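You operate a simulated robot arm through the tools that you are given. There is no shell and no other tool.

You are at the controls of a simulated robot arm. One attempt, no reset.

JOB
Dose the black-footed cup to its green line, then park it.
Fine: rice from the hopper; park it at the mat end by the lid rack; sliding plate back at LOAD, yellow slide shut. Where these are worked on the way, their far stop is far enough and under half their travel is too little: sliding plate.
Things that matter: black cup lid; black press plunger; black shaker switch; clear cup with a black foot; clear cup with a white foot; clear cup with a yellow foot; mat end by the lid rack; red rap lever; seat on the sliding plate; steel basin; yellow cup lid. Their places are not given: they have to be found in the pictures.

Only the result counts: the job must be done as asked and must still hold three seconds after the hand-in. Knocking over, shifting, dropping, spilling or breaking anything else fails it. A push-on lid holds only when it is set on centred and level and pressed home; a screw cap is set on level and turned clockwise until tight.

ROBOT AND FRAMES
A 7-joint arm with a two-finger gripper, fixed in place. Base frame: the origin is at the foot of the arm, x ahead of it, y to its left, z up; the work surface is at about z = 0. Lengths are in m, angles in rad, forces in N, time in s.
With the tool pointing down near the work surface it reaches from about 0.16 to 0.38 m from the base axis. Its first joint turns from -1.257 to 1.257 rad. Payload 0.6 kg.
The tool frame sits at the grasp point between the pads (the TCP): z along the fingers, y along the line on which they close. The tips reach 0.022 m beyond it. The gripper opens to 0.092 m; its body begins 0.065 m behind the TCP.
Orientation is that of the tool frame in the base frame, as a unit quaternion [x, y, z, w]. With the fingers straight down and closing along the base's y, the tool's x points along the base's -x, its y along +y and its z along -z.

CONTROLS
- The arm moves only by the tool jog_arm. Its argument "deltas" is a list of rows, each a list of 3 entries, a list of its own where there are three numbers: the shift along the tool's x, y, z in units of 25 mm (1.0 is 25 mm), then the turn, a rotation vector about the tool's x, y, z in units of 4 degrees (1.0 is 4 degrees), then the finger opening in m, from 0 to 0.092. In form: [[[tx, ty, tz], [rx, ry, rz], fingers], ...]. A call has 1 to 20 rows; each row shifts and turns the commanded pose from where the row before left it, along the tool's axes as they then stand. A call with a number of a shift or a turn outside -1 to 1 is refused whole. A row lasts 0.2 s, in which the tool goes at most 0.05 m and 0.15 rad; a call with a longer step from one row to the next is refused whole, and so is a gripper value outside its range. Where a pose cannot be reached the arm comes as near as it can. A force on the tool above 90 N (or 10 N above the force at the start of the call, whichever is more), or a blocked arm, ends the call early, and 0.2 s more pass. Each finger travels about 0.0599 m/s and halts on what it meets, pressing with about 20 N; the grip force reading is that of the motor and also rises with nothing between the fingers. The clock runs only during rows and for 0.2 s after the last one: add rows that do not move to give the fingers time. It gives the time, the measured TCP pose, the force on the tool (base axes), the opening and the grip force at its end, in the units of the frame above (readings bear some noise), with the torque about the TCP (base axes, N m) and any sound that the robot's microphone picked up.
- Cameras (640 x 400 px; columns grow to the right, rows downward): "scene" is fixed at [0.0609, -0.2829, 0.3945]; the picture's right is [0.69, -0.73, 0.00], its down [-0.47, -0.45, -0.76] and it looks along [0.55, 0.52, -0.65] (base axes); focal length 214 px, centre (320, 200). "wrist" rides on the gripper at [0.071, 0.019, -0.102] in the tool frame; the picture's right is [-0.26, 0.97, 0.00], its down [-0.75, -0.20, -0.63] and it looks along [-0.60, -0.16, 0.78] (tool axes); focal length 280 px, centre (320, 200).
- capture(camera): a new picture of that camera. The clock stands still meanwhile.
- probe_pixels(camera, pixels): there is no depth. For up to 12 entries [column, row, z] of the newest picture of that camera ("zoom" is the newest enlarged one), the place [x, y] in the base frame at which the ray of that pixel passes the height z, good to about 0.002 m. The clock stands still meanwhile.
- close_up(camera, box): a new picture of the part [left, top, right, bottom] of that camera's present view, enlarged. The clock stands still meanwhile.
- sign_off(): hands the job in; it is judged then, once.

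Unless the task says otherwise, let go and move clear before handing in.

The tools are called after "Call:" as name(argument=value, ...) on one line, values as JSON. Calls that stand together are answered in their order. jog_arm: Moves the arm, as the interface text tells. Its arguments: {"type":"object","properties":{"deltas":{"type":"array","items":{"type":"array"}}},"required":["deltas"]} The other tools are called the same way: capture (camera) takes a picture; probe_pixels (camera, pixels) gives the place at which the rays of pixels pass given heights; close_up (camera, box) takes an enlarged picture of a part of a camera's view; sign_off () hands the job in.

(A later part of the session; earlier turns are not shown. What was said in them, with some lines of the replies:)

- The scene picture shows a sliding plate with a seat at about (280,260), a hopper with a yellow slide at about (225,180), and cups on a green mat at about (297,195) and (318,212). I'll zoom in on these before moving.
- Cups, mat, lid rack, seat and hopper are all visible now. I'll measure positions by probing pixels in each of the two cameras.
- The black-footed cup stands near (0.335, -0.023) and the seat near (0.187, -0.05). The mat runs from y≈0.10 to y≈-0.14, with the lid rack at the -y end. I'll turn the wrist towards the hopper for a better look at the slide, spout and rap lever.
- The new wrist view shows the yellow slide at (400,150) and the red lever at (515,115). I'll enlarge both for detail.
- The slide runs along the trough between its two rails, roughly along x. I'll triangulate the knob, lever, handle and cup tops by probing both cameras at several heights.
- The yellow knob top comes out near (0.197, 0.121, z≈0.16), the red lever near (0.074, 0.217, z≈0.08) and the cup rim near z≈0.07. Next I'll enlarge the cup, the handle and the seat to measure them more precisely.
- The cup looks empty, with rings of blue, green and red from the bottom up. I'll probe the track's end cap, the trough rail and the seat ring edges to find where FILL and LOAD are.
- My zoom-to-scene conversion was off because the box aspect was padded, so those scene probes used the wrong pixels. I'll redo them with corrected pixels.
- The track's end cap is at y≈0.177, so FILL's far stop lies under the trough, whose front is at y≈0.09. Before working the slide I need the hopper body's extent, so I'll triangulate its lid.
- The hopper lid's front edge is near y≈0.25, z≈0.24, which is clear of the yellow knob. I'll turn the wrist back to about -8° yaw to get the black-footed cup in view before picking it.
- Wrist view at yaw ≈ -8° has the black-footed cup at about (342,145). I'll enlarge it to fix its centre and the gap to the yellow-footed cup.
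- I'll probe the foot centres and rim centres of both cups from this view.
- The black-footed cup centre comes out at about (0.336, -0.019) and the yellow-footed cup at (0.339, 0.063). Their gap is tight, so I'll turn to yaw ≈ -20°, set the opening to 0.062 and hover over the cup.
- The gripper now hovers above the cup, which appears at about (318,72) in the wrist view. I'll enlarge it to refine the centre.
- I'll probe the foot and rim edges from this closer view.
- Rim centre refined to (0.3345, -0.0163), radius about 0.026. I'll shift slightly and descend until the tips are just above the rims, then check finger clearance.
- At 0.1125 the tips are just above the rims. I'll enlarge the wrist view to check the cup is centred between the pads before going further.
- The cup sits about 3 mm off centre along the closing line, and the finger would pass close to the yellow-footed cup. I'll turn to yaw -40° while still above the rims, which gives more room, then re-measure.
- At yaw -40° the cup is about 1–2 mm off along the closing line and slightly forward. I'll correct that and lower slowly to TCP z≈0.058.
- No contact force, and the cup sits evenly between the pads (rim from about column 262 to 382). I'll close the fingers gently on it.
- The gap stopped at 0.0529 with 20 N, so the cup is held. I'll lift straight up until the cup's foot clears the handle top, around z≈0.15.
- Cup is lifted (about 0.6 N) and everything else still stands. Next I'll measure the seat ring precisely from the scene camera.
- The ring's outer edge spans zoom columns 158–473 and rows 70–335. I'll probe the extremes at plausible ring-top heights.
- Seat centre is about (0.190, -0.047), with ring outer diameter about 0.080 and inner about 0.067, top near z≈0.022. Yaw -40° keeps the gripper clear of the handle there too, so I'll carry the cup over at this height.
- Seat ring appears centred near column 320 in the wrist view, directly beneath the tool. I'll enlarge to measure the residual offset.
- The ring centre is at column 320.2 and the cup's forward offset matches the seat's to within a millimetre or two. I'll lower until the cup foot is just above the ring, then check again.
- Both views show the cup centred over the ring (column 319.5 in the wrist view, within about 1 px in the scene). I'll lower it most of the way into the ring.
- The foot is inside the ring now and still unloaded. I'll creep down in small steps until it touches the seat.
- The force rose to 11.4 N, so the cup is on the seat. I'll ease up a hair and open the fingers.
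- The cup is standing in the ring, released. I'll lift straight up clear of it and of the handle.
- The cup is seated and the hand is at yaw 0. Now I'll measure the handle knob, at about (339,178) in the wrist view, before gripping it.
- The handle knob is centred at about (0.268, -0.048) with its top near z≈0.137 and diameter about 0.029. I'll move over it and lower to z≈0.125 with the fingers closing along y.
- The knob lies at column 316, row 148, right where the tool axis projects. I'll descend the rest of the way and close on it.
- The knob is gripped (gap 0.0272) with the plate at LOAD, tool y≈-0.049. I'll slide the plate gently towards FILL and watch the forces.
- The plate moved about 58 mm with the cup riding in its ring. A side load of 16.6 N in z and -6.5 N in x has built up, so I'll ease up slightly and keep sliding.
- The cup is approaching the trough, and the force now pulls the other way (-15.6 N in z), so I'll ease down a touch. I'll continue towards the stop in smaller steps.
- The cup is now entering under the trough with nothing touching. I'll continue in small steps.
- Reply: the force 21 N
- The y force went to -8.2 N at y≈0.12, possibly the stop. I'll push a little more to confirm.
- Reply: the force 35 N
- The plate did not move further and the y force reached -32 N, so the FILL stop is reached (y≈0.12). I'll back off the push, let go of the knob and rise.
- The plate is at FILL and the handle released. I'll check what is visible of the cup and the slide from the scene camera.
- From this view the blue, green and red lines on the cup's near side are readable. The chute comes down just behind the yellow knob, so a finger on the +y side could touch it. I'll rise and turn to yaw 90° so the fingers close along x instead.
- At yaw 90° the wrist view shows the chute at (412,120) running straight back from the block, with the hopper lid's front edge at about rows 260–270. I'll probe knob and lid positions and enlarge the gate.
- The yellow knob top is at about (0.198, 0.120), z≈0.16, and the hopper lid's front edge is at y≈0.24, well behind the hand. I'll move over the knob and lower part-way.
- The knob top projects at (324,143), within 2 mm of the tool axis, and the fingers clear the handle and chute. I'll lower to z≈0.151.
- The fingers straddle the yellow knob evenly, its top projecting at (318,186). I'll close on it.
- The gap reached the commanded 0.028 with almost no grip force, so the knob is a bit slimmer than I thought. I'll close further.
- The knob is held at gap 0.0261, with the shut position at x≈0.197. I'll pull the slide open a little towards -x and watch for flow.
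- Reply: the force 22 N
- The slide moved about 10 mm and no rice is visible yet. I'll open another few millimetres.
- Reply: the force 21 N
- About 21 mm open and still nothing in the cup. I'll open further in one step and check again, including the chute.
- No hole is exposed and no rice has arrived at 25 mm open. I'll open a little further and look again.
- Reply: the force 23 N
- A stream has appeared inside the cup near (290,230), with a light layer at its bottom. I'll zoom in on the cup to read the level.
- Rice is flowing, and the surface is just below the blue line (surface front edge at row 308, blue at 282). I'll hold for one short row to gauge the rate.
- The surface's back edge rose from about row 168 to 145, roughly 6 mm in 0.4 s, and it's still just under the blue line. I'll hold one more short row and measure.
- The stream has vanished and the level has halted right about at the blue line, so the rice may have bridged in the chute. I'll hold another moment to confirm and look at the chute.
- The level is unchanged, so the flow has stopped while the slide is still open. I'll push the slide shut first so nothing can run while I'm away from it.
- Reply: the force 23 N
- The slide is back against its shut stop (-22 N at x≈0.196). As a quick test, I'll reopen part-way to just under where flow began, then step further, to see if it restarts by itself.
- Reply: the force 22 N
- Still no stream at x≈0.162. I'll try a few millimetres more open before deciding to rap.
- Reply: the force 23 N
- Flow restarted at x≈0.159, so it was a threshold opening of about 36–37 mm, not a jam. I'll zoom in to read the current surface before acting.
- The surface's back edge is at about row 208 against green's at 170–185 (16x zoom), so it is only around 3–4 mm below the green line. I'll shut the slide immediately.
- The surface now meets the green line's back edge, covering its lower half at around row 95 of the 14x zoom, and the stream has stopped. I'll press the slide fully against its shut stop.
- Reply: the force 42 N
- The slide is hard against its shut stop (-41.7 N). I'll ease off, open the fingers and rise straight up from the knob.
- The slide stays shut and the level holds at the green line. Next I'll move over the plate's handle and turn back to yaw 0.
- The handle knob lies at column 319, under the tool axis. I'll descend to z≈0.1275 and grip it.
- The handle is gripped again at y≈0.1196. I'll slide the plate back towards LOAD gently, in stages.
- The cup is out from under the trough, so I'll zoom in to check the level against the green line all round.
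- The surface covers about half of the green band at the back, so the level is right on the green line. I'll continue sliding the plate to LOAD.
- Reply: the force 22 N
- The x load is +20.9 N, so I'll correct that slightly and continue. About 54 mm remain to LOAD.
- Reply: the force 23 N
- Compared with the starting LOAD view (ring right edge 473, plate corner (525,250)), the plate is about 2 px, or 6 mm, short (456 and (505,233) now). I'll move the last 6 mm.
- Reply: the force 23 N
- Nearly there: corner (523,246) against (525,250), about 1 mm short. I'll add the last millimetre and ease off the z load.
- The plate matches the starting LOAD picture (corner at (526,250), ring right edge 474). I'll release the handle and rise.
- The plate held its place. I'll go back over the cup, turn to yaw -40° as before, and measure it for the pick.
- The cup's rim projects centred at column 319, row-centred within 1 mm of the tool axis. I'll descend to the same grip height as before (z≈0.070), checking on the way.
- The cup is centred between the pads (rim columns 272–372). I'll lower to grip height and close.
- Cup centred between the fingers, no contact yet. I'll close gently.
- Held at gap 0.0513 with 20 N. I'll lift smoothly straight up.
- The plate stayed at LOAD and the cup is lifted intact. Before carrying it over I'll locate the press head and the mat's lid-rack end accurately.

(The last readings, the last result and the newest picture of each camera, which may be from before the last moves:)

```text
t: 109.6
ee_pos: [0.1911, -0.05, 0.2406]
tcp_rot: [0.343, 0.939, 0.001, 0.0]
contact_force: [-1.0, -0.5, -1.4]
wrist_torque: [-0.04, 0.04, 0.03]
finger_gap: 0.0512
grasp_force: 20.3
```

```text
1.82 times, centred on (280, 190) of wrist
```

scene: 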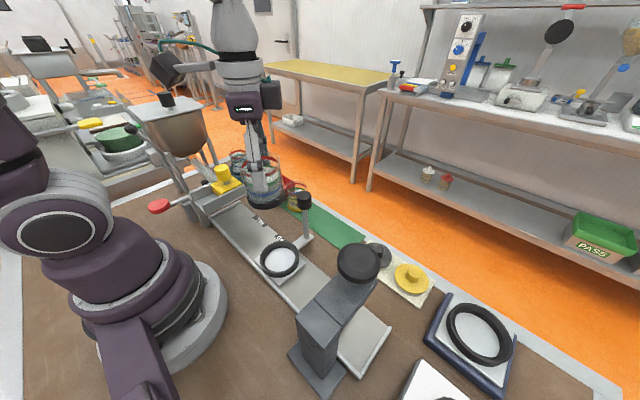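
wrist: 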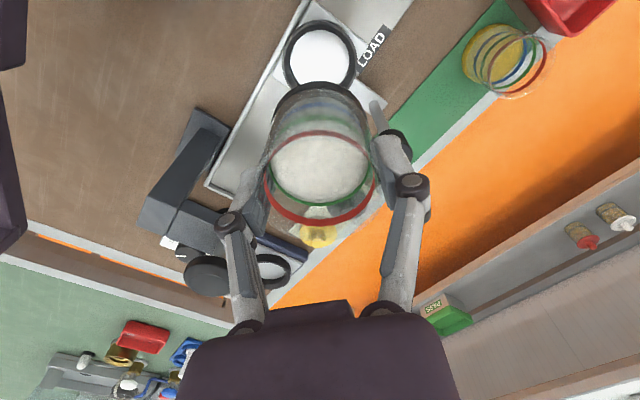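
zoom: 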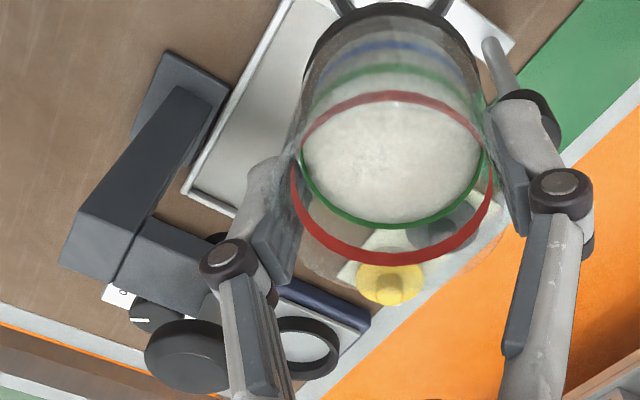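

The press head is around (0.185, -0.22), well away. The mat's lid-rack end is at y≈-0.14 and x runs 0.305–0.372, so I'll park at about (0.338, -0.100). I'll turn to yaw +24° so the hand clears the handle there, then carry the cup across.

Call:
jog_arm(deltas=[[[0, 0, 0], [0, 0, -0.5], 0.044], [[0, 0, 0], [0, 0, -1], 0.044], [[0, 0, 0], [0, 0, -1], 0.044], [[0, 0, 0], [0, 0, -1], 0.044], [[0, 0, 0], [0, 0, -1], 0.044], [[0, 0, 0], [0, 0, -1], 0.044], [[0, 0, 0], [0, 0, -1], 0.044], [[0, 0, 0], [0, 0, -1], 0.044], [[0, 0, 0], [0, 0, -1], 0.044], [[0, 0, 0], [0, 0, -1], 0.044], [[0, 0, 0], [0, 0, -1], 0.044], [[0, 0, 0], [0, 0, -1], 0.044], [[0, 0, 0], [0, 0, -1], 0.044], [[0, 0, 0], [0, 0, -1], 0.044], [[0, 0, 0], [0, 0, -1], 0.044], [[0, 0, 0], [0, 0, -1], 0.044], [[0, 0, 0], [0, 0, -0.5], 0.044], [[0, 0, 0], [0, 0, 0], 0.044]])

Call:
jog_arm(deltas=[[[-0.1, -0.09, 0], [0, 0, 0], 0.044], [[-0.25, -0.23, 0], [0, 0, 0], 0.044], [[-0.38, -0.352, 0], [0, 0, 0], 0.044], [[-0.38, -0.352, 0], [0, 0, 0], 0.044], [[-0.38, -0.352, 0], [0, 0, 0], 0.044], [[-0.38, -0.352, 0], [0, 0, 0], 0.044], [[-0.38, -0.352, 0], [0, 0, 0], 0.044], [[-0.38, -0.352, 0], [0, 0, 0], 0.044], [[-0.38, -0.352, 0], [0, 0, 0], 0.044], [[-0.38, -0.352, 0], [0, 0, 0], 0.044], [[-0.38, -0.352, 0], [0, 0, 0], 0.044], [[-0.38, -0.352, 0], [0, 0, 0], 0.044], [[-0.28, -0.26, 0], [0, 0, 0], 0.044], [[-0.13, -0.12, 0], [0, 0, 0], 0.044], [[0, 0, 0], [0, 0, 0], 0.044]])

Call:
capture(camera="wrist")

Call:
capture(camera="scene")

```text
t: 113.4
ee_pos: [0.1896, -0.0504, 0.2391]
tcp_rot: [-0.209, 0.978, 0.0, 0.001]
contact_force: [0.1, -0.3, -1.0]
wrist_torque: [0.0, -0.03, -0.02]
finger_gap: 0.0512
grasp_force: 20.1
```

```text
t: 116.6
ee_pos: [0.3301, -0.0975, 0.2371]
tcp_rot: [-0.209, 0.978, -0.001, 0.0]
contact_force: [0.4, 0.4, -0.6]
wrist_torque: [0.02, 0.01, -0.02]
finger_gap: 0.0508
grasp_force: 19.6
out of reach, approached as far as the arm can: row 13
```

```text
taken
```

wrist: 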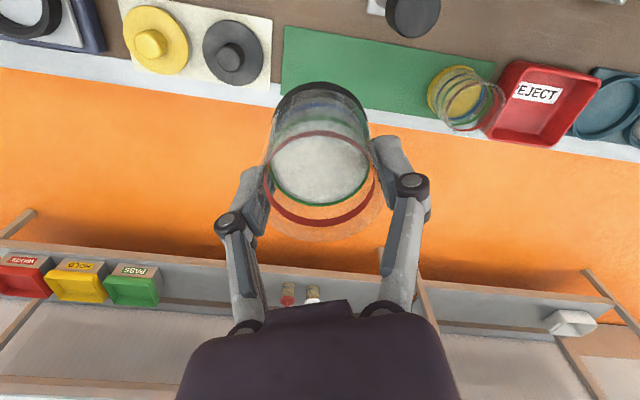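

```text
taken
```

scene: 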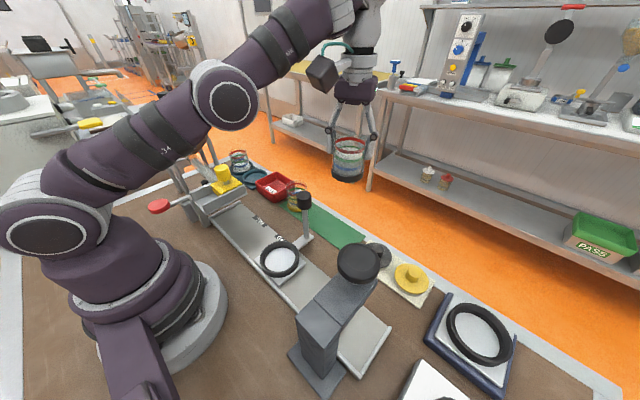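

The arm hit its reach limit at this height (0.330, -0.0975), but lower down it reaches further. I'll measure the mat's end from this view before descending.

Call:
probe_pixels(camera="wrist", pixels=[[284, 27, 0.002], [280, 83, 0.002], [272, 18, 0.005], [232, 52, 0.02], [400, 46, 0.002], [413, 14, 0.137]])

Call:
close_up(camera="wrist", box=[200, 0, 400, 125])

```text
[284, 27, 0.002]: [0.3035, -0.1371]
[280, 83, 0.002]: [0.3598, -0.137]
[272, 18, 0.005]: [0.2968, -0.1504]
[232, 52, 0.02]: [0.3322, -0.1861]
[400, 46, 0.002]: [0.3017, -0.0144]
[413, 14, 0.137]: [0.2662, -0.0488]
```

```text
3.20 times, centred on (300, 62) of wrist
```

zoom: 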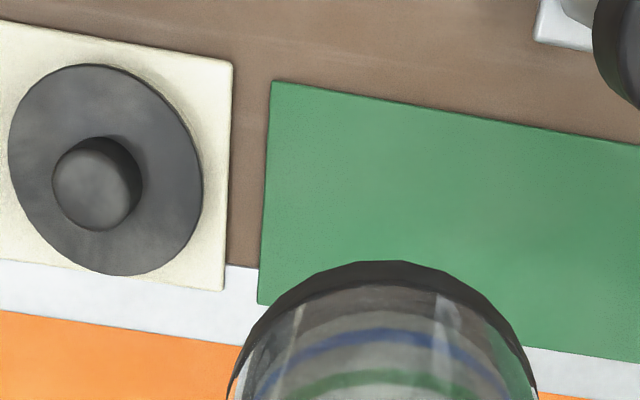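

The mat end is at y≈-0.137 with x from 0.302 to 0.371, so its centre line is x≈0.337. I'll descend to z≈0.10 and then correct the position.

Call:
jog_arm(deltas=[[[0, 0, 0.2], [0, 0, 0], 0.044], [[0, 0, 0.4], [0, 0, 0], 0.044], [[0, 0, 0.45], [0, 0, 0], 0.044], [[0, 0, 0.45], [0, 0, 0], 0.044], [[0, 0, 0.45], [0, 0, 0], 0.044], [[0, 0, 0.45], [0, 0, 0], 0.044], [[0, 0, 0.45], [0, 0, 0], 0.044], [[0, 0, 0.45], [0, 0, 0], 0.044], [[0, 0, 0.45], [0, 0, 0], 0.044], [[0, 0, 0.45], [0, 0, 0], 0.044], [[0, 0, 0.45], [0, 0, 0], 0.044], [[0, 0, 0.4], [0, 0, 0], 0.044], [[0, 0, 0.2], [0, 0, 0], 0.044], [[0, 0, 0], [0, 0, 0], 0.044]])

Call:
capture(camera="wrist")

Call:
close_up(camera="scene", box=[260, 130, 420, 290])

```text
t: 117.3
ee_pos: [0.331, -0.0974, 0.223]
tcp_rot: [-0.227, 0.974, -0.001, -0.003]
contact_force: [9.6, -23.4, -27.0]
wrist_torque: [3.28, -0.75, 1.87]
finger_gap: 0.051
grasp_force: 20.2
out of reach, approached as far as the arm can: row 2, 3
stopped in row 3: the force on the tool passed its limit at 140 N (the readings are from after the stop); the commanded pose is now the measured one
```

```text
taken
```

wrist: 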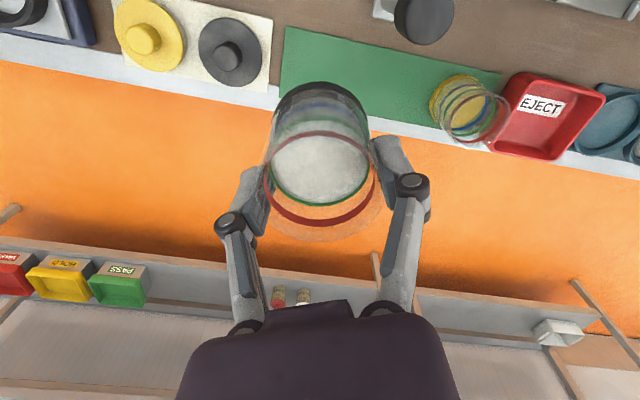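

```text
2.50 times, centred on (340, 210) of scene
```

zoom: 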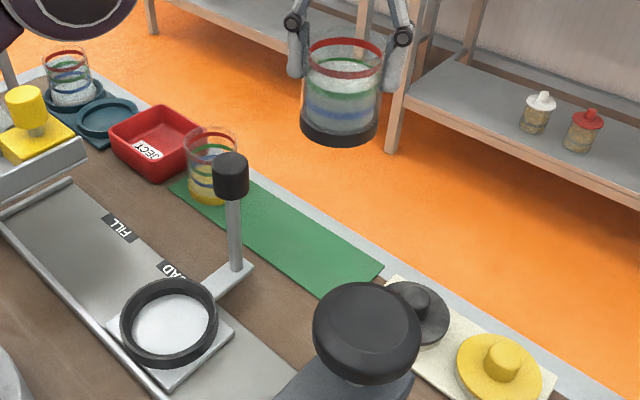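

The call stopped: 140 N on the tool, with rows 2–3 reported out of reach, though nothing near the cup looks touched. I'll look at the whole arm before moving again.

Call:
capture(camera="scene")

Call:
close_up(camera="scene", box=[200, 0, 420, 190])

```text
taken
```

scene: 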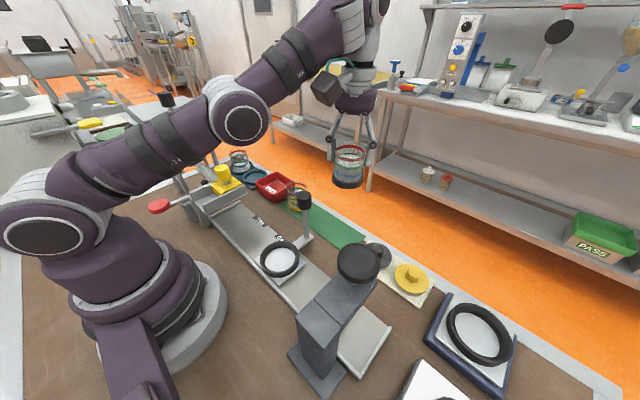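

```text
2.11 times, centred on (310, 95) of scene
```

zoom: 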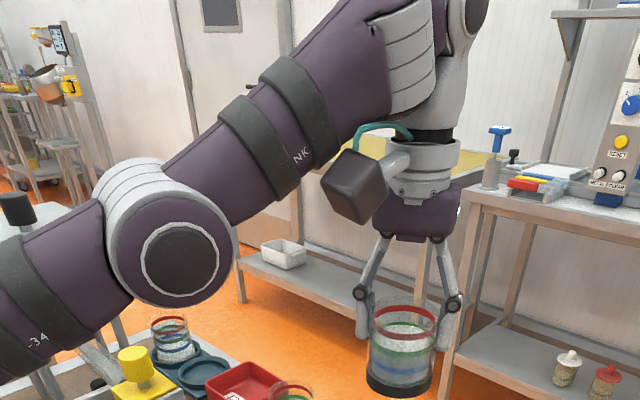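

The forearm has come down close to the camera box on the hand (zoom (350,185)), so that is most likely what touched. The cup, bench and hopper look clear. I'll retrace: up first, then back in towards the base.

Call:
jog_arm(deltas=[[[0, 0, -0.3], [0, 0, 0], 0.044], [[0, 0, -0.3], [0, 0, 0], 0.044], [[0.1, 0.09, 0], [0, 0, 0], 0.044], [[0.25, 0.23, 0], [0, 0, 0], 0.044], [[0.25, 0.23, 0], [0, 0, 0], 0.044], [[0.25, 0.23, 0], [0, 0, 0], 0.044], [[0.25, 0.23, 0], [0, 0, 0], 0.044], [[0.15, 0.14, 0], [0, 0, 0], 0.044], [[0, 0, 0], [0, 0, 0], 0.044]])

Call:
capture(camera="scene")

Call:
capture(camera="wrist")

```text
t: 119.3
ee_pos: [0.2885, -0.0836, 0.2382]
tcp_rot: [-0.226, 0.974, -0.001, -0.004]
contact_force: [-1.0, -0.5, -1.3]
wrist_torque: [0.0, -0.03, -0.01]
finger_gap: 0.051
grasp_force: 20.0
out of reach, approached as far as the arm can: row 2
```

```text
taken
```

scene: 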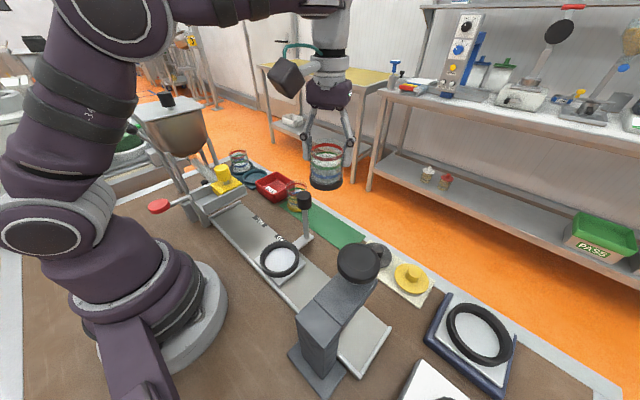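

```text
taken
```

wrist: 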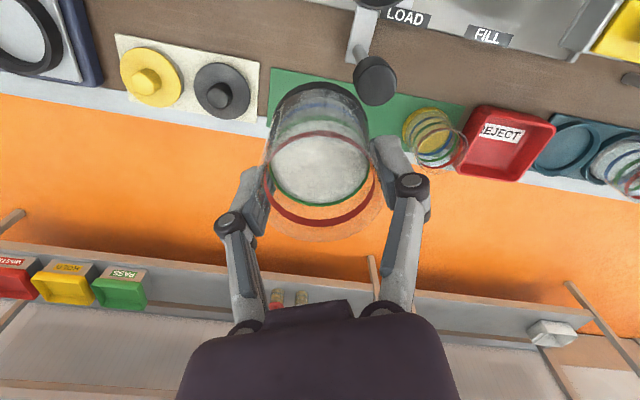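

Back in free space with normal forces (-1.3 N z) and the cup still upright and full. I'll turn to about yaw 66°, so the camera box sits beside the forearm instead of under it, and check for contact.

Call:
jog_arm(deltas=[[[0, 0, 0], [0, 0, -0.5], 0.044], [[0, 0, 0], [0, 0, -1], 0.044], [[0, 0, 0], [0, 0, -1], 0.044], [[0, 0, 0], [0, 0, -1], 0.044], [[0, 0, 0], [0, 0, -1], 0.044], [[0, 0, 0], [0, 0, -1], 0.044], [[0, 0, 0], [0, 0, -1], 0.044], [[0, 0, 0], [0, 0, -1], 0.044], [[0, 0, 0], [0, 0, -1], 0.044], [[0, 0, 0], [0, 0, -1], 0.044], [[0, 0, 0], [0, 0, -0.5], 0.044], [[0, 0, 0], [0, 0, 0], 0.044]])

Call:
capture(camera="scene")

Call:
close_up(camera="scene", box=[230, 0, 420, 200])

```text
t: 121.9
ee_pos: [0.2885, -0.0843, 0.2364]
tcp_rot: [-0.545, 0.838, 0.001, -0.005]
contact_force: [-0.2, 0.2, -0.9]
wrist_torque: [-0.01, 0.01, 0.03]
finger_gap: 0.0509
grasp_force: 20.3
```

```text
taken
```

scene: 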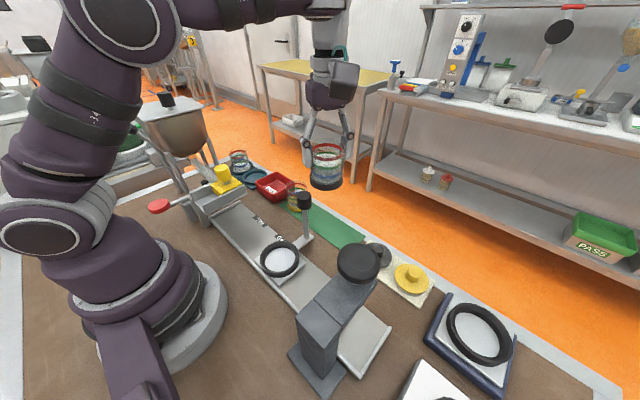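

```text
2.00 times, centred on (325, 100) of scene
```

zoom: 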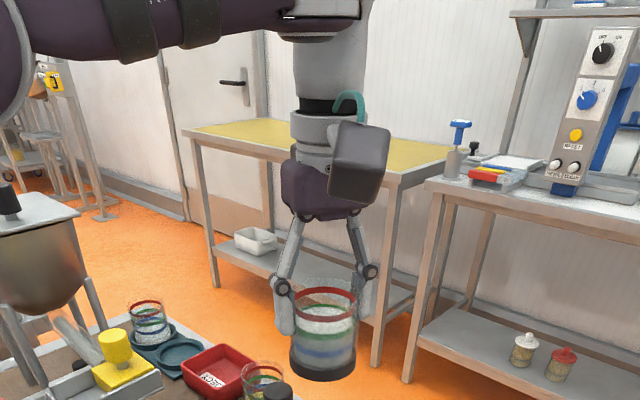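

Yaw is now 66° with free forces and the camera box well beside the forearm. The hand is tilted by about 0.6°, so I'll correct that while shifting to (0.298, -0.108), then lower there before reaching out.

Call:
jog_arm(deltas=[[[0.1, -0.1, 0], [0.1, -0.1, 0], 0.044], [[0.2, -0.21, 0], [0, 0, 0], 0.044], [[0.2, -0.21, 0], [0, 0, 0], 0.044], [[0.2, -0.21, 0], [0, 0, 0], 0.044], [[0, 0, 0.15], [0, 0, 0], 0.044], [[0, 0, 0.35], [0, 0, 0], 0.044], [[0, 0, 0.4], [0, 0, 0], 0.044], [[0, 0, 0.4], [0, 0, 0], 0.044], [[0, 0, 0.4], [0, 0, 0], 0.044], [[0, 0, 0.3], [0, 0, 0], 0.044], [[0, 0, 0], [0, 0, 0], 0.044]])

Call:
capture(camera="scene")

Call:
capture(camera="wrist")

```text
t: 124.3
ee_pos: [0.2967, -0.1082, 0.186]
tcp_rot: [-0.545, 0.839, 0.001, 0.0]
contact_force: [-0.6, -1.2, 0.0]
wrist_torque: [0.01, 0.0, 0.02]
finger_gap: 0.0508
grasp_force: 20.0
```

```text
taken
```

scene: 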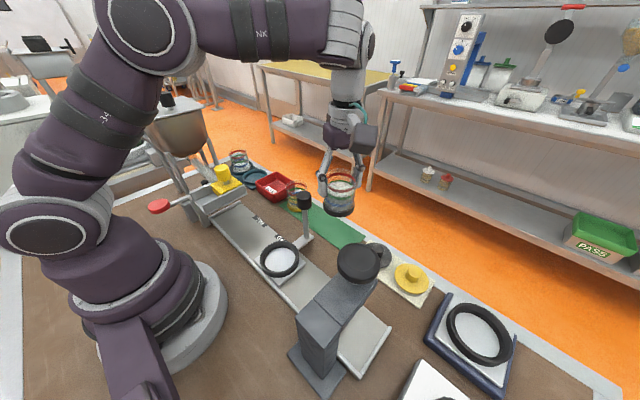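

```text
taken
```

wrist: 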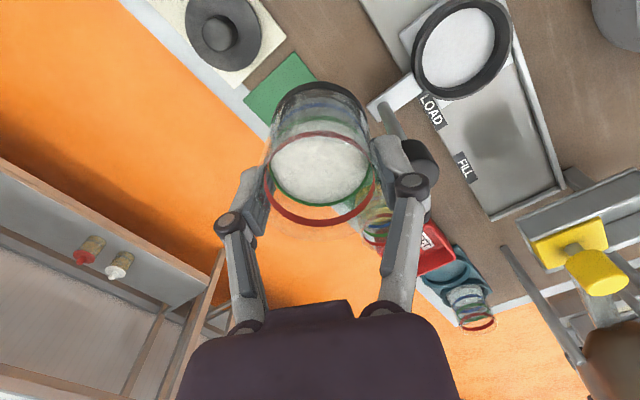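

Tilt is corrected and forces are normal. I'll go down and outwards together in small rows.

Call:
jog_arm(deltas=[[[-0.03, -0.04, 0.15], [0, 0, 0], 0.044], [[-0.06, -0.085, 0.3], [0, 0, 0], 0.044], [[-0.06, -0.085, 0.3], [0, 0, 0], 0.044], [[-0.06, -0.085, 0.3], [0, 0, 0], 0.044], [[-0.06, -0.085, 0.3], [0, 0, 0], 0.044], [[-0.06, -0.085, 0.3], [0, 0, 0], 0.044], [[-0.06, -0.085, 0.3], [0, 0, 0], 0.044], [[-0.06, -0.085, 0.3], [0, 0, 0], 0.044], [[-0.02, -0.035, 0.15], [0, 0, 0], 0.044], [[0, 0, 0], [0, 0, 0], 0.044]])

Call:
capture(camera="scene")

Call:
capture(camera="wrist")

```text
t: 126.5
ee_pos: [0.3179, -0.1035, 0.1263]
tcp_rot: [-0.545, 0.839, 0.0, 0.001]
contact_force: [-0.9, 0.7, -1.1]
wrist_torque: [0.04, 0.01, 0.01]
finger_gap: 0.0511
grasp_force: 20.5
```

```text
taken
```

scene: 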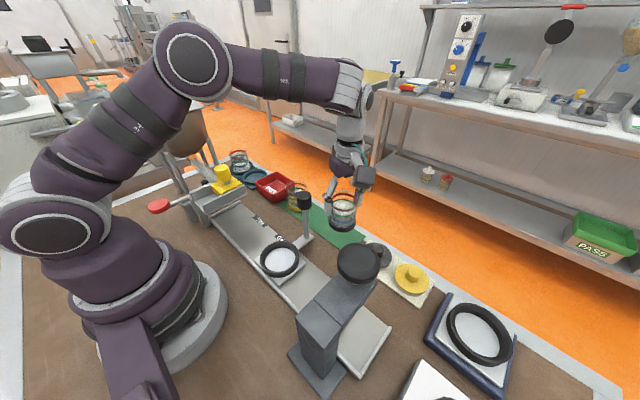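

```text
taken
```

wrist: 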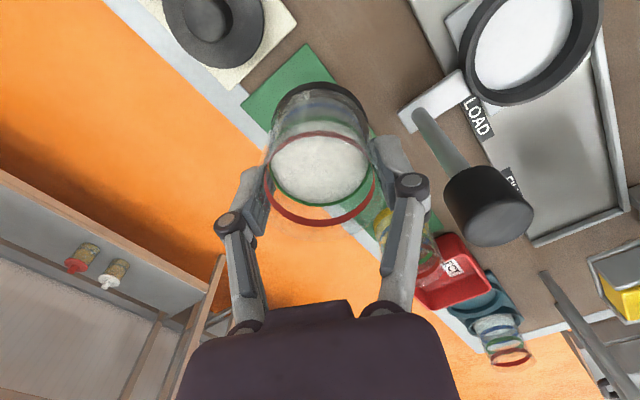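

All clear: the cup is over the mat's end region and the forces are normal. I'll continue out and down to about (0.337, -0.101, 0.085).

Call:
jog_arm(deltas=[[[-0.03, -0.05, 0.1], [0, 0, 0], 0.044], [[-0.065, -0.105, 0.25], [0, 0, 0], 0.044], [[-0.065, -0.105, 0.25], [0, 0, 0], 0.044], [[-0.065, -0.105, 0.25], [0, 0, 0], 0.044], [[-0.065, -0.105, 0.25], [0, 0, 0], 0.044], [[-0.065, -0.105, 0.25], [0, 0, 0], 0.044], [[-0.045, -0.075, 0.2], [0, 0, 0], 0.044], [[0, 0, 0], [0, 0, 0], 0.044]])

Call:
capture(camera="scene")

Call:
capture(camera="wrist")

Call:
close_up(camera="scene", box=[280, 180, 440, 280])

```text
t: 128.3
ee_pos: [0.3358, -0.1016, 0.0857]
tcp_rot: [-0.545, 0.838, 0.001, 0.001]
contact_force: [-0.4, 0.2, -1.7]
wrist_torque: [0.0, -0.01, 0.0]
finger_gap: 0.0512
grasp_force: 20.1
```

```text
taken
```

scene: 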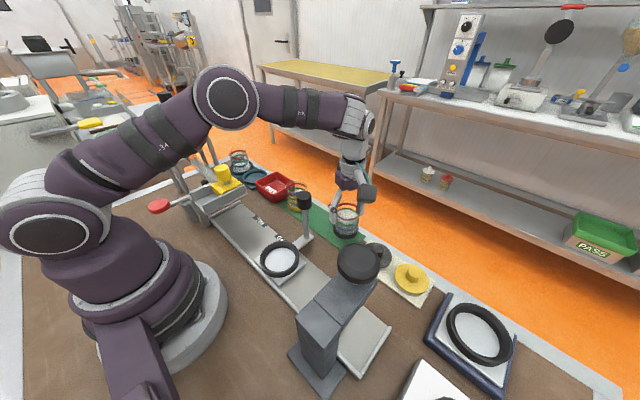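

```text
taken
```

wrist: 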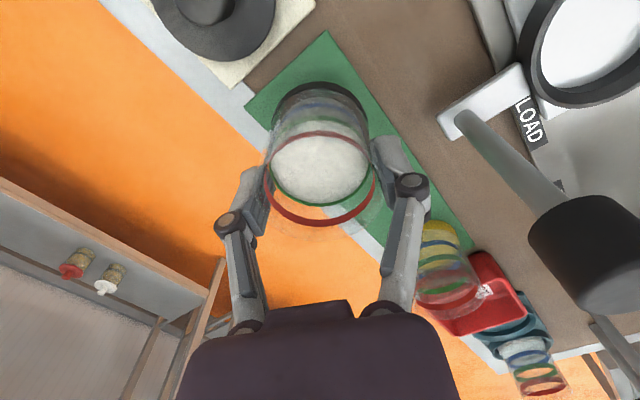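

```text
4.00 times, centred on (360, 230) of scene
```

zoom: 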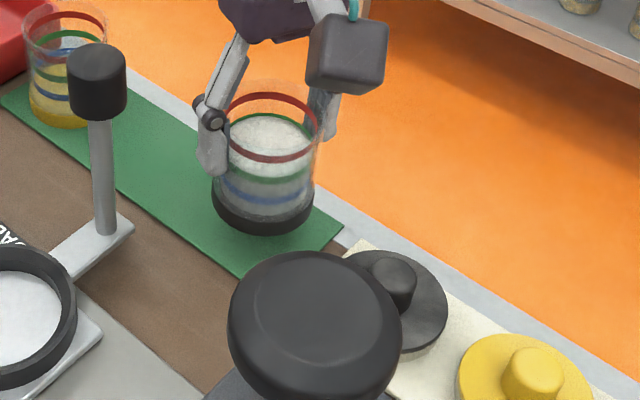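

The cup hangs about 25 mm above the mat's lid-rack end at (0.336, -0.102), centred across the mat. I'll lower most of the way.

Call:
jog_arm(deltas=[[[0, 0, 0.2], [0, 0, 0], 0.044], [[0, 0, 0.25], [0, 0, 0], 0.044], [[0, 0, 0.2], [0, 0, 0], 0.044], [[0, 0, 0.12], [0, 0, 0], 0.044], [[0, 0, 0], [0, 0, 0], 0.044]])

Call:
close_up(camera="scene", box=[300, 180, 396, 260])

```text
t: 129.5
ee_pos: [0.336, -0.1017, 0.0674]
tcp_rot: [-0.545, 0.839, 0.001, 0.0]
contact_force: [0.0, -0.7, -1.1]
wrist_torque: [0.03, 0.0, 0.01]
finger_gap: 0.0509
grasp_force: 20.1
```

```text
5.00 times, centred on (348, 220) of scene
```

zoom: 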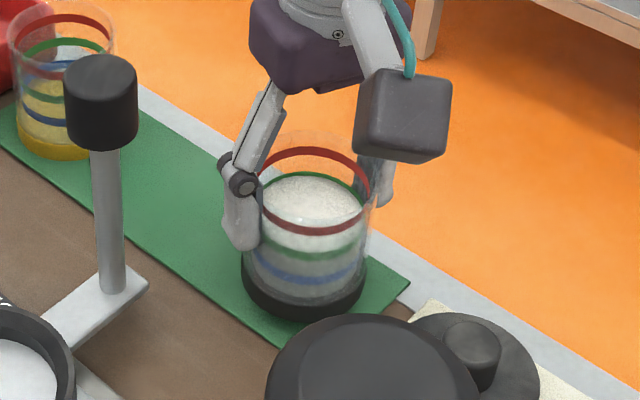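

Still unloaded at z=0.067 and well inside the mat. I'll creep down until it touches.

Call:
jog_arm(deltas=[[[0, 0, 0.1], [0, 0, 0], 0.044], [[0, 0, 0.06], [0, 0, 0], 0.044], [[0, 0, 0], [0, 0, 0], 0.044]])

```text
t: 130.3
ee_pos: [0.3357, -0.1001, 0.064]
tcp_rot: [-0.545, 0.839, 0.0, 0.001]
contact_force: [-1.4, 0.0, -1.5]
wrist_torque: [-0.01, 0.01, 0.01]
finger_gap: 0.0511
grasp_force: 20.1
```

Call:
jog_arm(deltas=[[[0, 0, 0.06], [0, 0, 0], 0.044], [[0, 0, 0.04], [0, 0, 0], 0.044], [[0, 0, 0], [0, 0, 0], 0.044]])

```text
t: 131.1
ee_pos: [0.3373, -0.1007, 0.0628]
tcp_rot: [-0.545, 0.839, 0.0, 0.001]
contact_force: [0.1, 0.0, -0.7]
wrist_torque: [0.03, 0.0, 0.0]
finger_gap: 0.051
grasp_force: 19.9
```

No contact yet at 0.0628. Another small step down.

Call:
jog_arm(deltas=[[[0, 0, 0.05], [0, 0, 0], 0.044], [[0, 0, 0.03], [0, 0, 0], 0.044], [[0, 0, 0], [0, 0, 0], 0.044]])

Call:
close_up(camera="scene", box=[300, 180, 396, 260])

```text
t: 131.9
ee_pos: [0.3354, -0.1011, 0.0593]
tcp_rot: [-0.545, 0.839, 0.001, 0.001]
contact_force: [0.7, 0.2, -0.1]
wrist_torque: [0.0, 0.03, 0.01]
finger_gap: 0.0508
grasp_force: 20.2
```

```text
5.00 times, centred on (348, 220) of scene
```

zoom: 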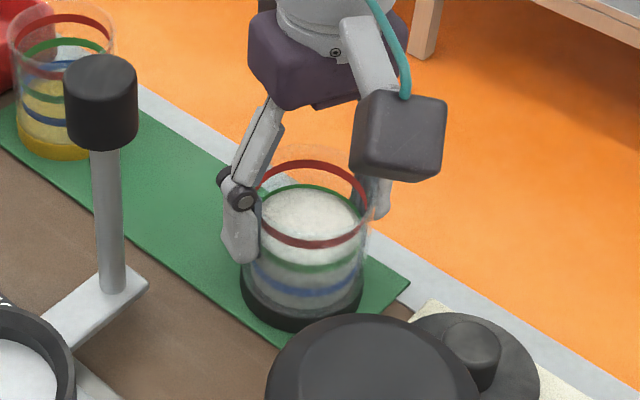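

The z force is trending towards zero (-0.1 N), so contact is close. One more small step.

Call:
jog_arm(deltas=[[[0, 0, 0.04], [0, 0, 0], 0.044], [[0, 0, 0], [0, 0, 0], 0.044]])

```text
t: 132.5
ee_pos: [0.3355, -0.101, 0.0594]
tcp_rot: [-0.544, 0.839, 0.001, 0.001]
contact_force: [0.2, -0.4, -0.8]
wrist_torque: [0.01, 0.02, 0.01]
finger_gap: 0.051
grasp_force: 20.5
```

Call:
jog_arm(deltas=[[[0, 0, 0.05], [0, 0, 0], 0.044], [[0, 0, 0], [0, 0, 0], 0.044]])

```text
t: 133.1
ee_pos: [0.3357, -0.1016, 0.0574]
tcp_rot: [-0.544, 0.839, 0.001, 0.001]
contact_force: [-5.4, 2.5, 13.7]
wrist_torque: [0.07, 0.15, 0.02]
finger_gap: 0.0512
grasp_force: 19.9
```

Contact: 13.7 N upward at z≈0.0574. I'll ease up a fraction and open the fingers.

Call:
jog_arm(deltas=[[[0, 0, -0.015], [0, 0, 0], 0.046], [[0, 0, 0], [0, 0, 0], 0.05], [[0, 0, 0], [0, 0, 0], 0.054], [[0, 0, 0], [0, 0, 0], 0.06], [[0, 0, 0], [0, 0, 0], 0.066], [[0, 0, 0], [0, 0, 0], 0.066], [[0, 0, 0], [0, 0, 0], 0.066]])

Call:
capture(camera="wrist")

Call:
close_up(camera="scene", box=[300, 180, 396, 260])

```text
t: 134.7
ee_pos: [0.3359, -0.1021, 0.0581]
tcp_rot: [-0.544, 0.839, 0.001, 0.001]
contact_force: [-0.3, 0.1, -0.8]
wrist_torque: [0.02, -0.02, 0.04]
finger_gap: 0.0658
grasp_force: 0.1
```

```text
taken
```

wrist: 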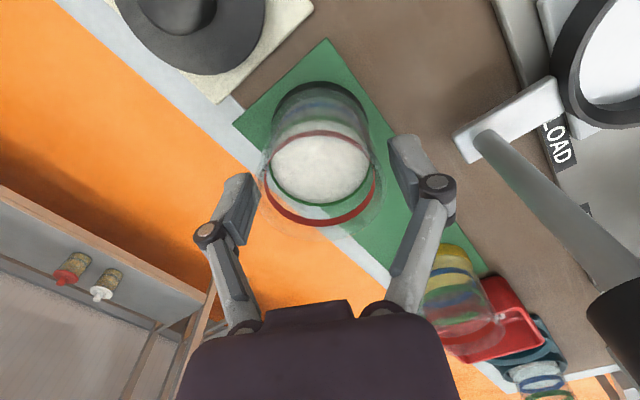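

```text
5.00 times, centred on (348, 220) of scene
```

zoom: 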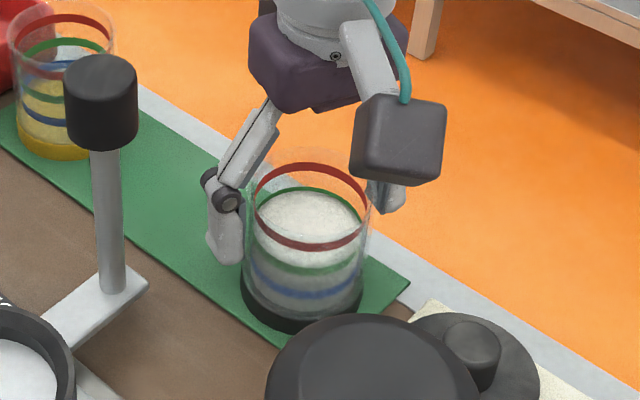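

The cup stands on the mat, released, with its level still at green. I'll withdraw straight up slowly until the tips clear the rim.

Call:
jog_arm(deltas=[[[0, 0, -0.15], [0, 0, 0], 0.066], [[0, 0, -0.3], [0, 0, 0], 0.066], [[0, 0, -0.3], [0, 0, 0], 0.066], [[0, 0, -0.3], [0, 0, 0], 0.066], [[0, 0, -0.3], [0, 0, 0], 0.066], [[0, 0, -0.3], [0, 0, 0], 0.066], [[0, 0, -0.3], [0, 0, 0], 0.066], [[0, 0, -0.3], [0, 0, 0], 0.066], [[0, 0, -0.15], [0, 0, 0], 0.066], [[0, 0, 0], [0, 0, 0], 0.066]])

Call:
capture(camera="scene")

Call:
capture(camera="wrist")

```text
t: 136.9
ee_pos: [0.3362, -0.1013, 0.1187]
tcp_rot: [-0.545, 0.839, 0.001, 0.0]
contact_force: [0.1, 0.9, 0.2]
wrist_torque: [-0.03, -0.01, 0.01]
finger_gap: 0.0659
grasp_force: 0.1
```

```text
taken
```

scene: 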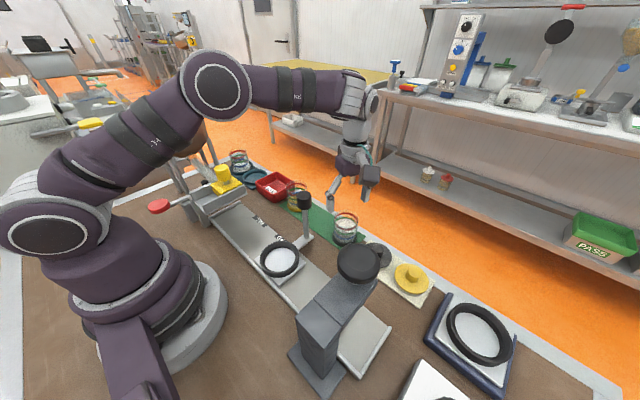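

```text
taken
```

wrist: 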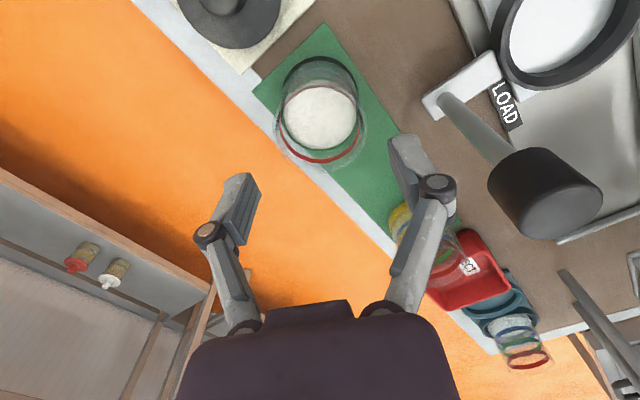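

The tips are above the rim and the cup stays put. I'll retreat inward and up along the path I came by.

Call:
jog_arm(deltas=[[[0.03, 0.04, -0.2], [0, 0, 0], 0.066], [[0.06, 0.085, -0.35], [0, 0, 0], 0.066], [[0.06, 0.085, -0.35], [0, 0, 0], 0.066], [[0.06, 0.085, -0.35], [0, 0, 0], 0.066], [[0.06, 0.085, -0.35], [0, 0, 0], 0.066], [[0.06, 0.085, -0.35], [0, 0, 0], 0.066], [[0.06, 0.085, -0.35], [0, 0, 0], 0.066], [[0.1, 0.2, -0.4], [0, 0, 0], 0.066], [[0.1, 0.2, -0.4], [0, 0, 0], 0.066], [[0.1, 0.2, -0.4], [0, 0, 0], 0.066], [[0.1, 0.2, -0.4], [0, 0, 0], 0.066], [[0.1, 0.2, -0.4], [0, 0, 0], 0.066], [[0.1, 0.3, -0.3], [0, 0, 0], 0.066], [[0.1, 0.3, -0.2], [0, 0, 0], 0.066], [[0.1, 0.3, 0], [0, 0, 0], 0.066], [[0, 0, 0], [0, 0, 0], 0.066]])

Call:
capture(camera="scene")

Call:
capture(camera="wrist")

```text
t: 140.3
ee_pos: [0.2686, -0.1034, 0.2369]
tcp_rot: [-0.545, 0.838, 0.0, 0.0]
contact_force: [-0.6, 0.0, 0.3]
wrist_torque: [0.0, 0.01, 0.0]
finger_gap: 0.0659
grasp_force: 0.0
```

```text
taken
```

scene: 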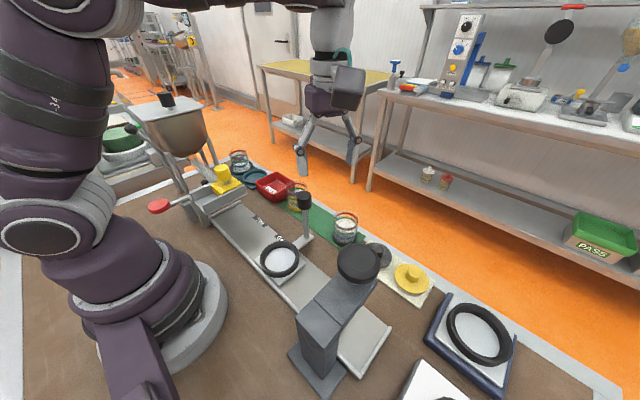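

```text
taken
```

wrist: 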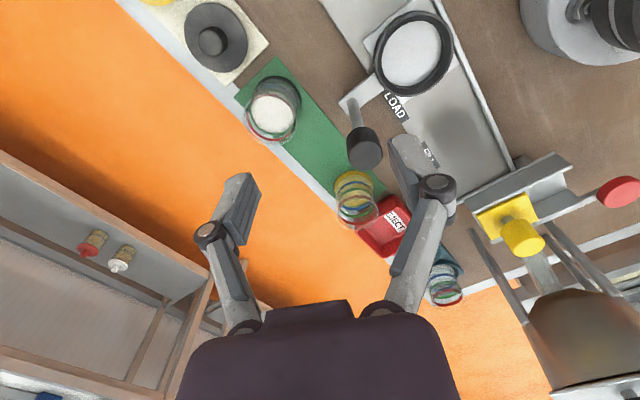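

The hand is clear. I'll now check everything: the cup's level and place, plate at LOAD, slide shut, and the other items.

Call:
close_up(camera="scene", box=[320, 200, 384, 250])

Call:
close_up(camera="scene", box=[240, 232, 320, 282])

Call:
close_up(camera="scene", box=[130, 140, 274, 230])

Call:
close_up(camera="wrist", box=[200, 40, 424, 180])

Call:
close_up(camera="scene", box=[329, 208, 365, 231])

```text
8.00 times, centred on (352, 225) of scene
```

zoom: 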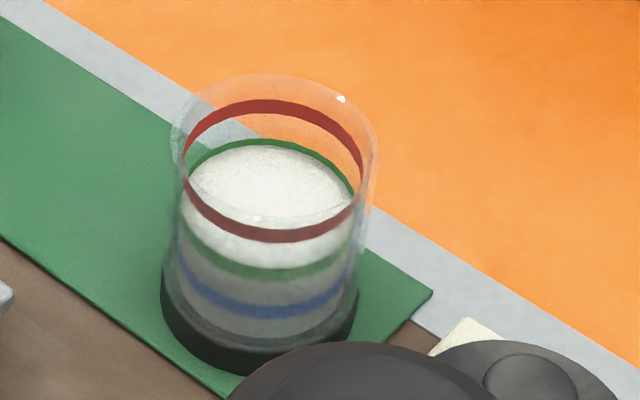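

```text
8.00 times, centred on (280, 257) of scene
```

zoom: 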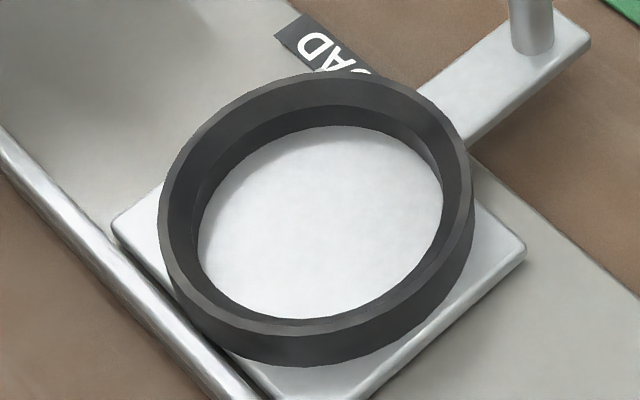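

```text
4.44 times, centred on (202, 185) of scene
```

zoom: 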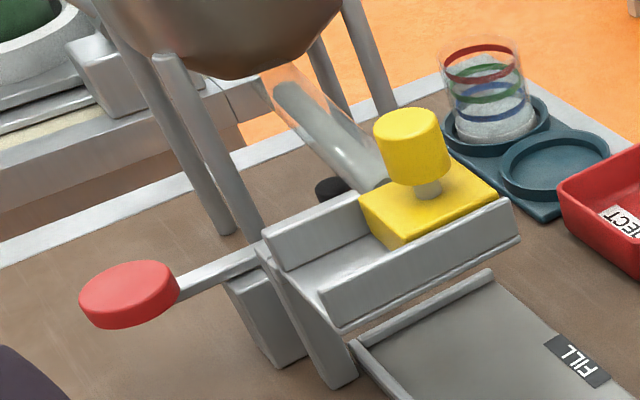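

```text
2.86 times, centred on (312, 110) of wrist
```

zoom: 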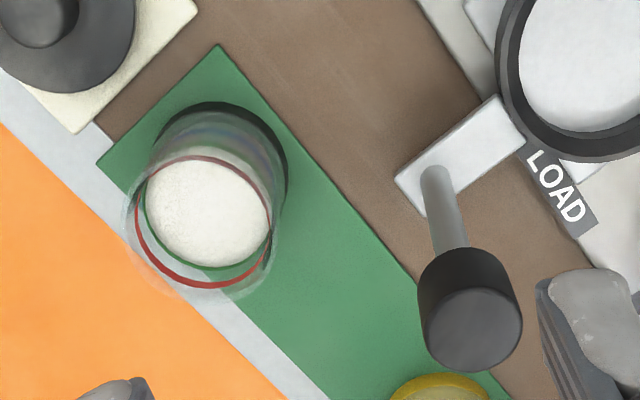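

```text
16.00 times, centred on (347, 220) of scene
```

zoom: 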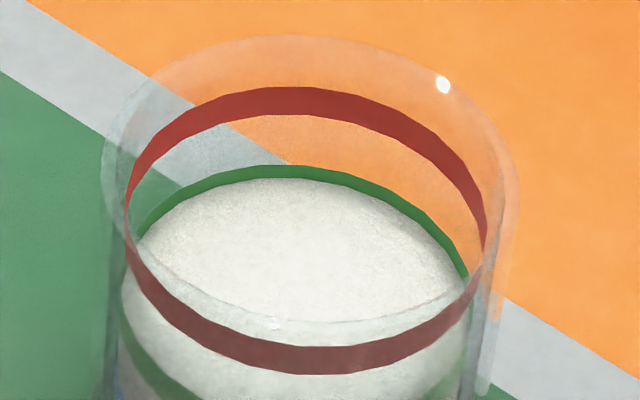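

The final pictures show:
- **Cup:** black-footed, upright on the mat's lid-rack end, with the rice surface within the green band (16x zoom).
- **Plate:** matches the starting LOAD view, with its corner at (526,250).
- **Slide:** yellow slide shut as at the start.
- **Everything else:** the yellow- and white-footed cups and the rap lever look undisturbed.

The hand is empty and clear, so I'm handing in.

Call:
sign_off()

```text
The job is handed in.
```

I've handed the job in. The black-footed cup is filled with rice to its green line and stands on the mat end by the lid rack. I don't have the result of the judging.

- **Cup:** it is at about (0.336, -0.101). In the last close-up the rice surface covers roughly half of the green band.
- **Sliding plate:** it went to its far stop at FILL for the dosing. It is back at LOAD and matches the starting picture.
- **Yellow slide:** I pushed it against its shut stop and it looks the same as at the start. The rice only flowed with the slide about 36 mm open, so I didn't need the rap lever.
- **Other items:** the other two cups, the lids, the press and the shaker look undisturbed in the final pictures.

While carrying the filled cup to the mat, one move stopped at 140 N on the tool. The hand's camera box had most likely touched the forearm. I backed off and turned the hand before placing the cup. I saw no spill, and the rice level looked the same afterwards.
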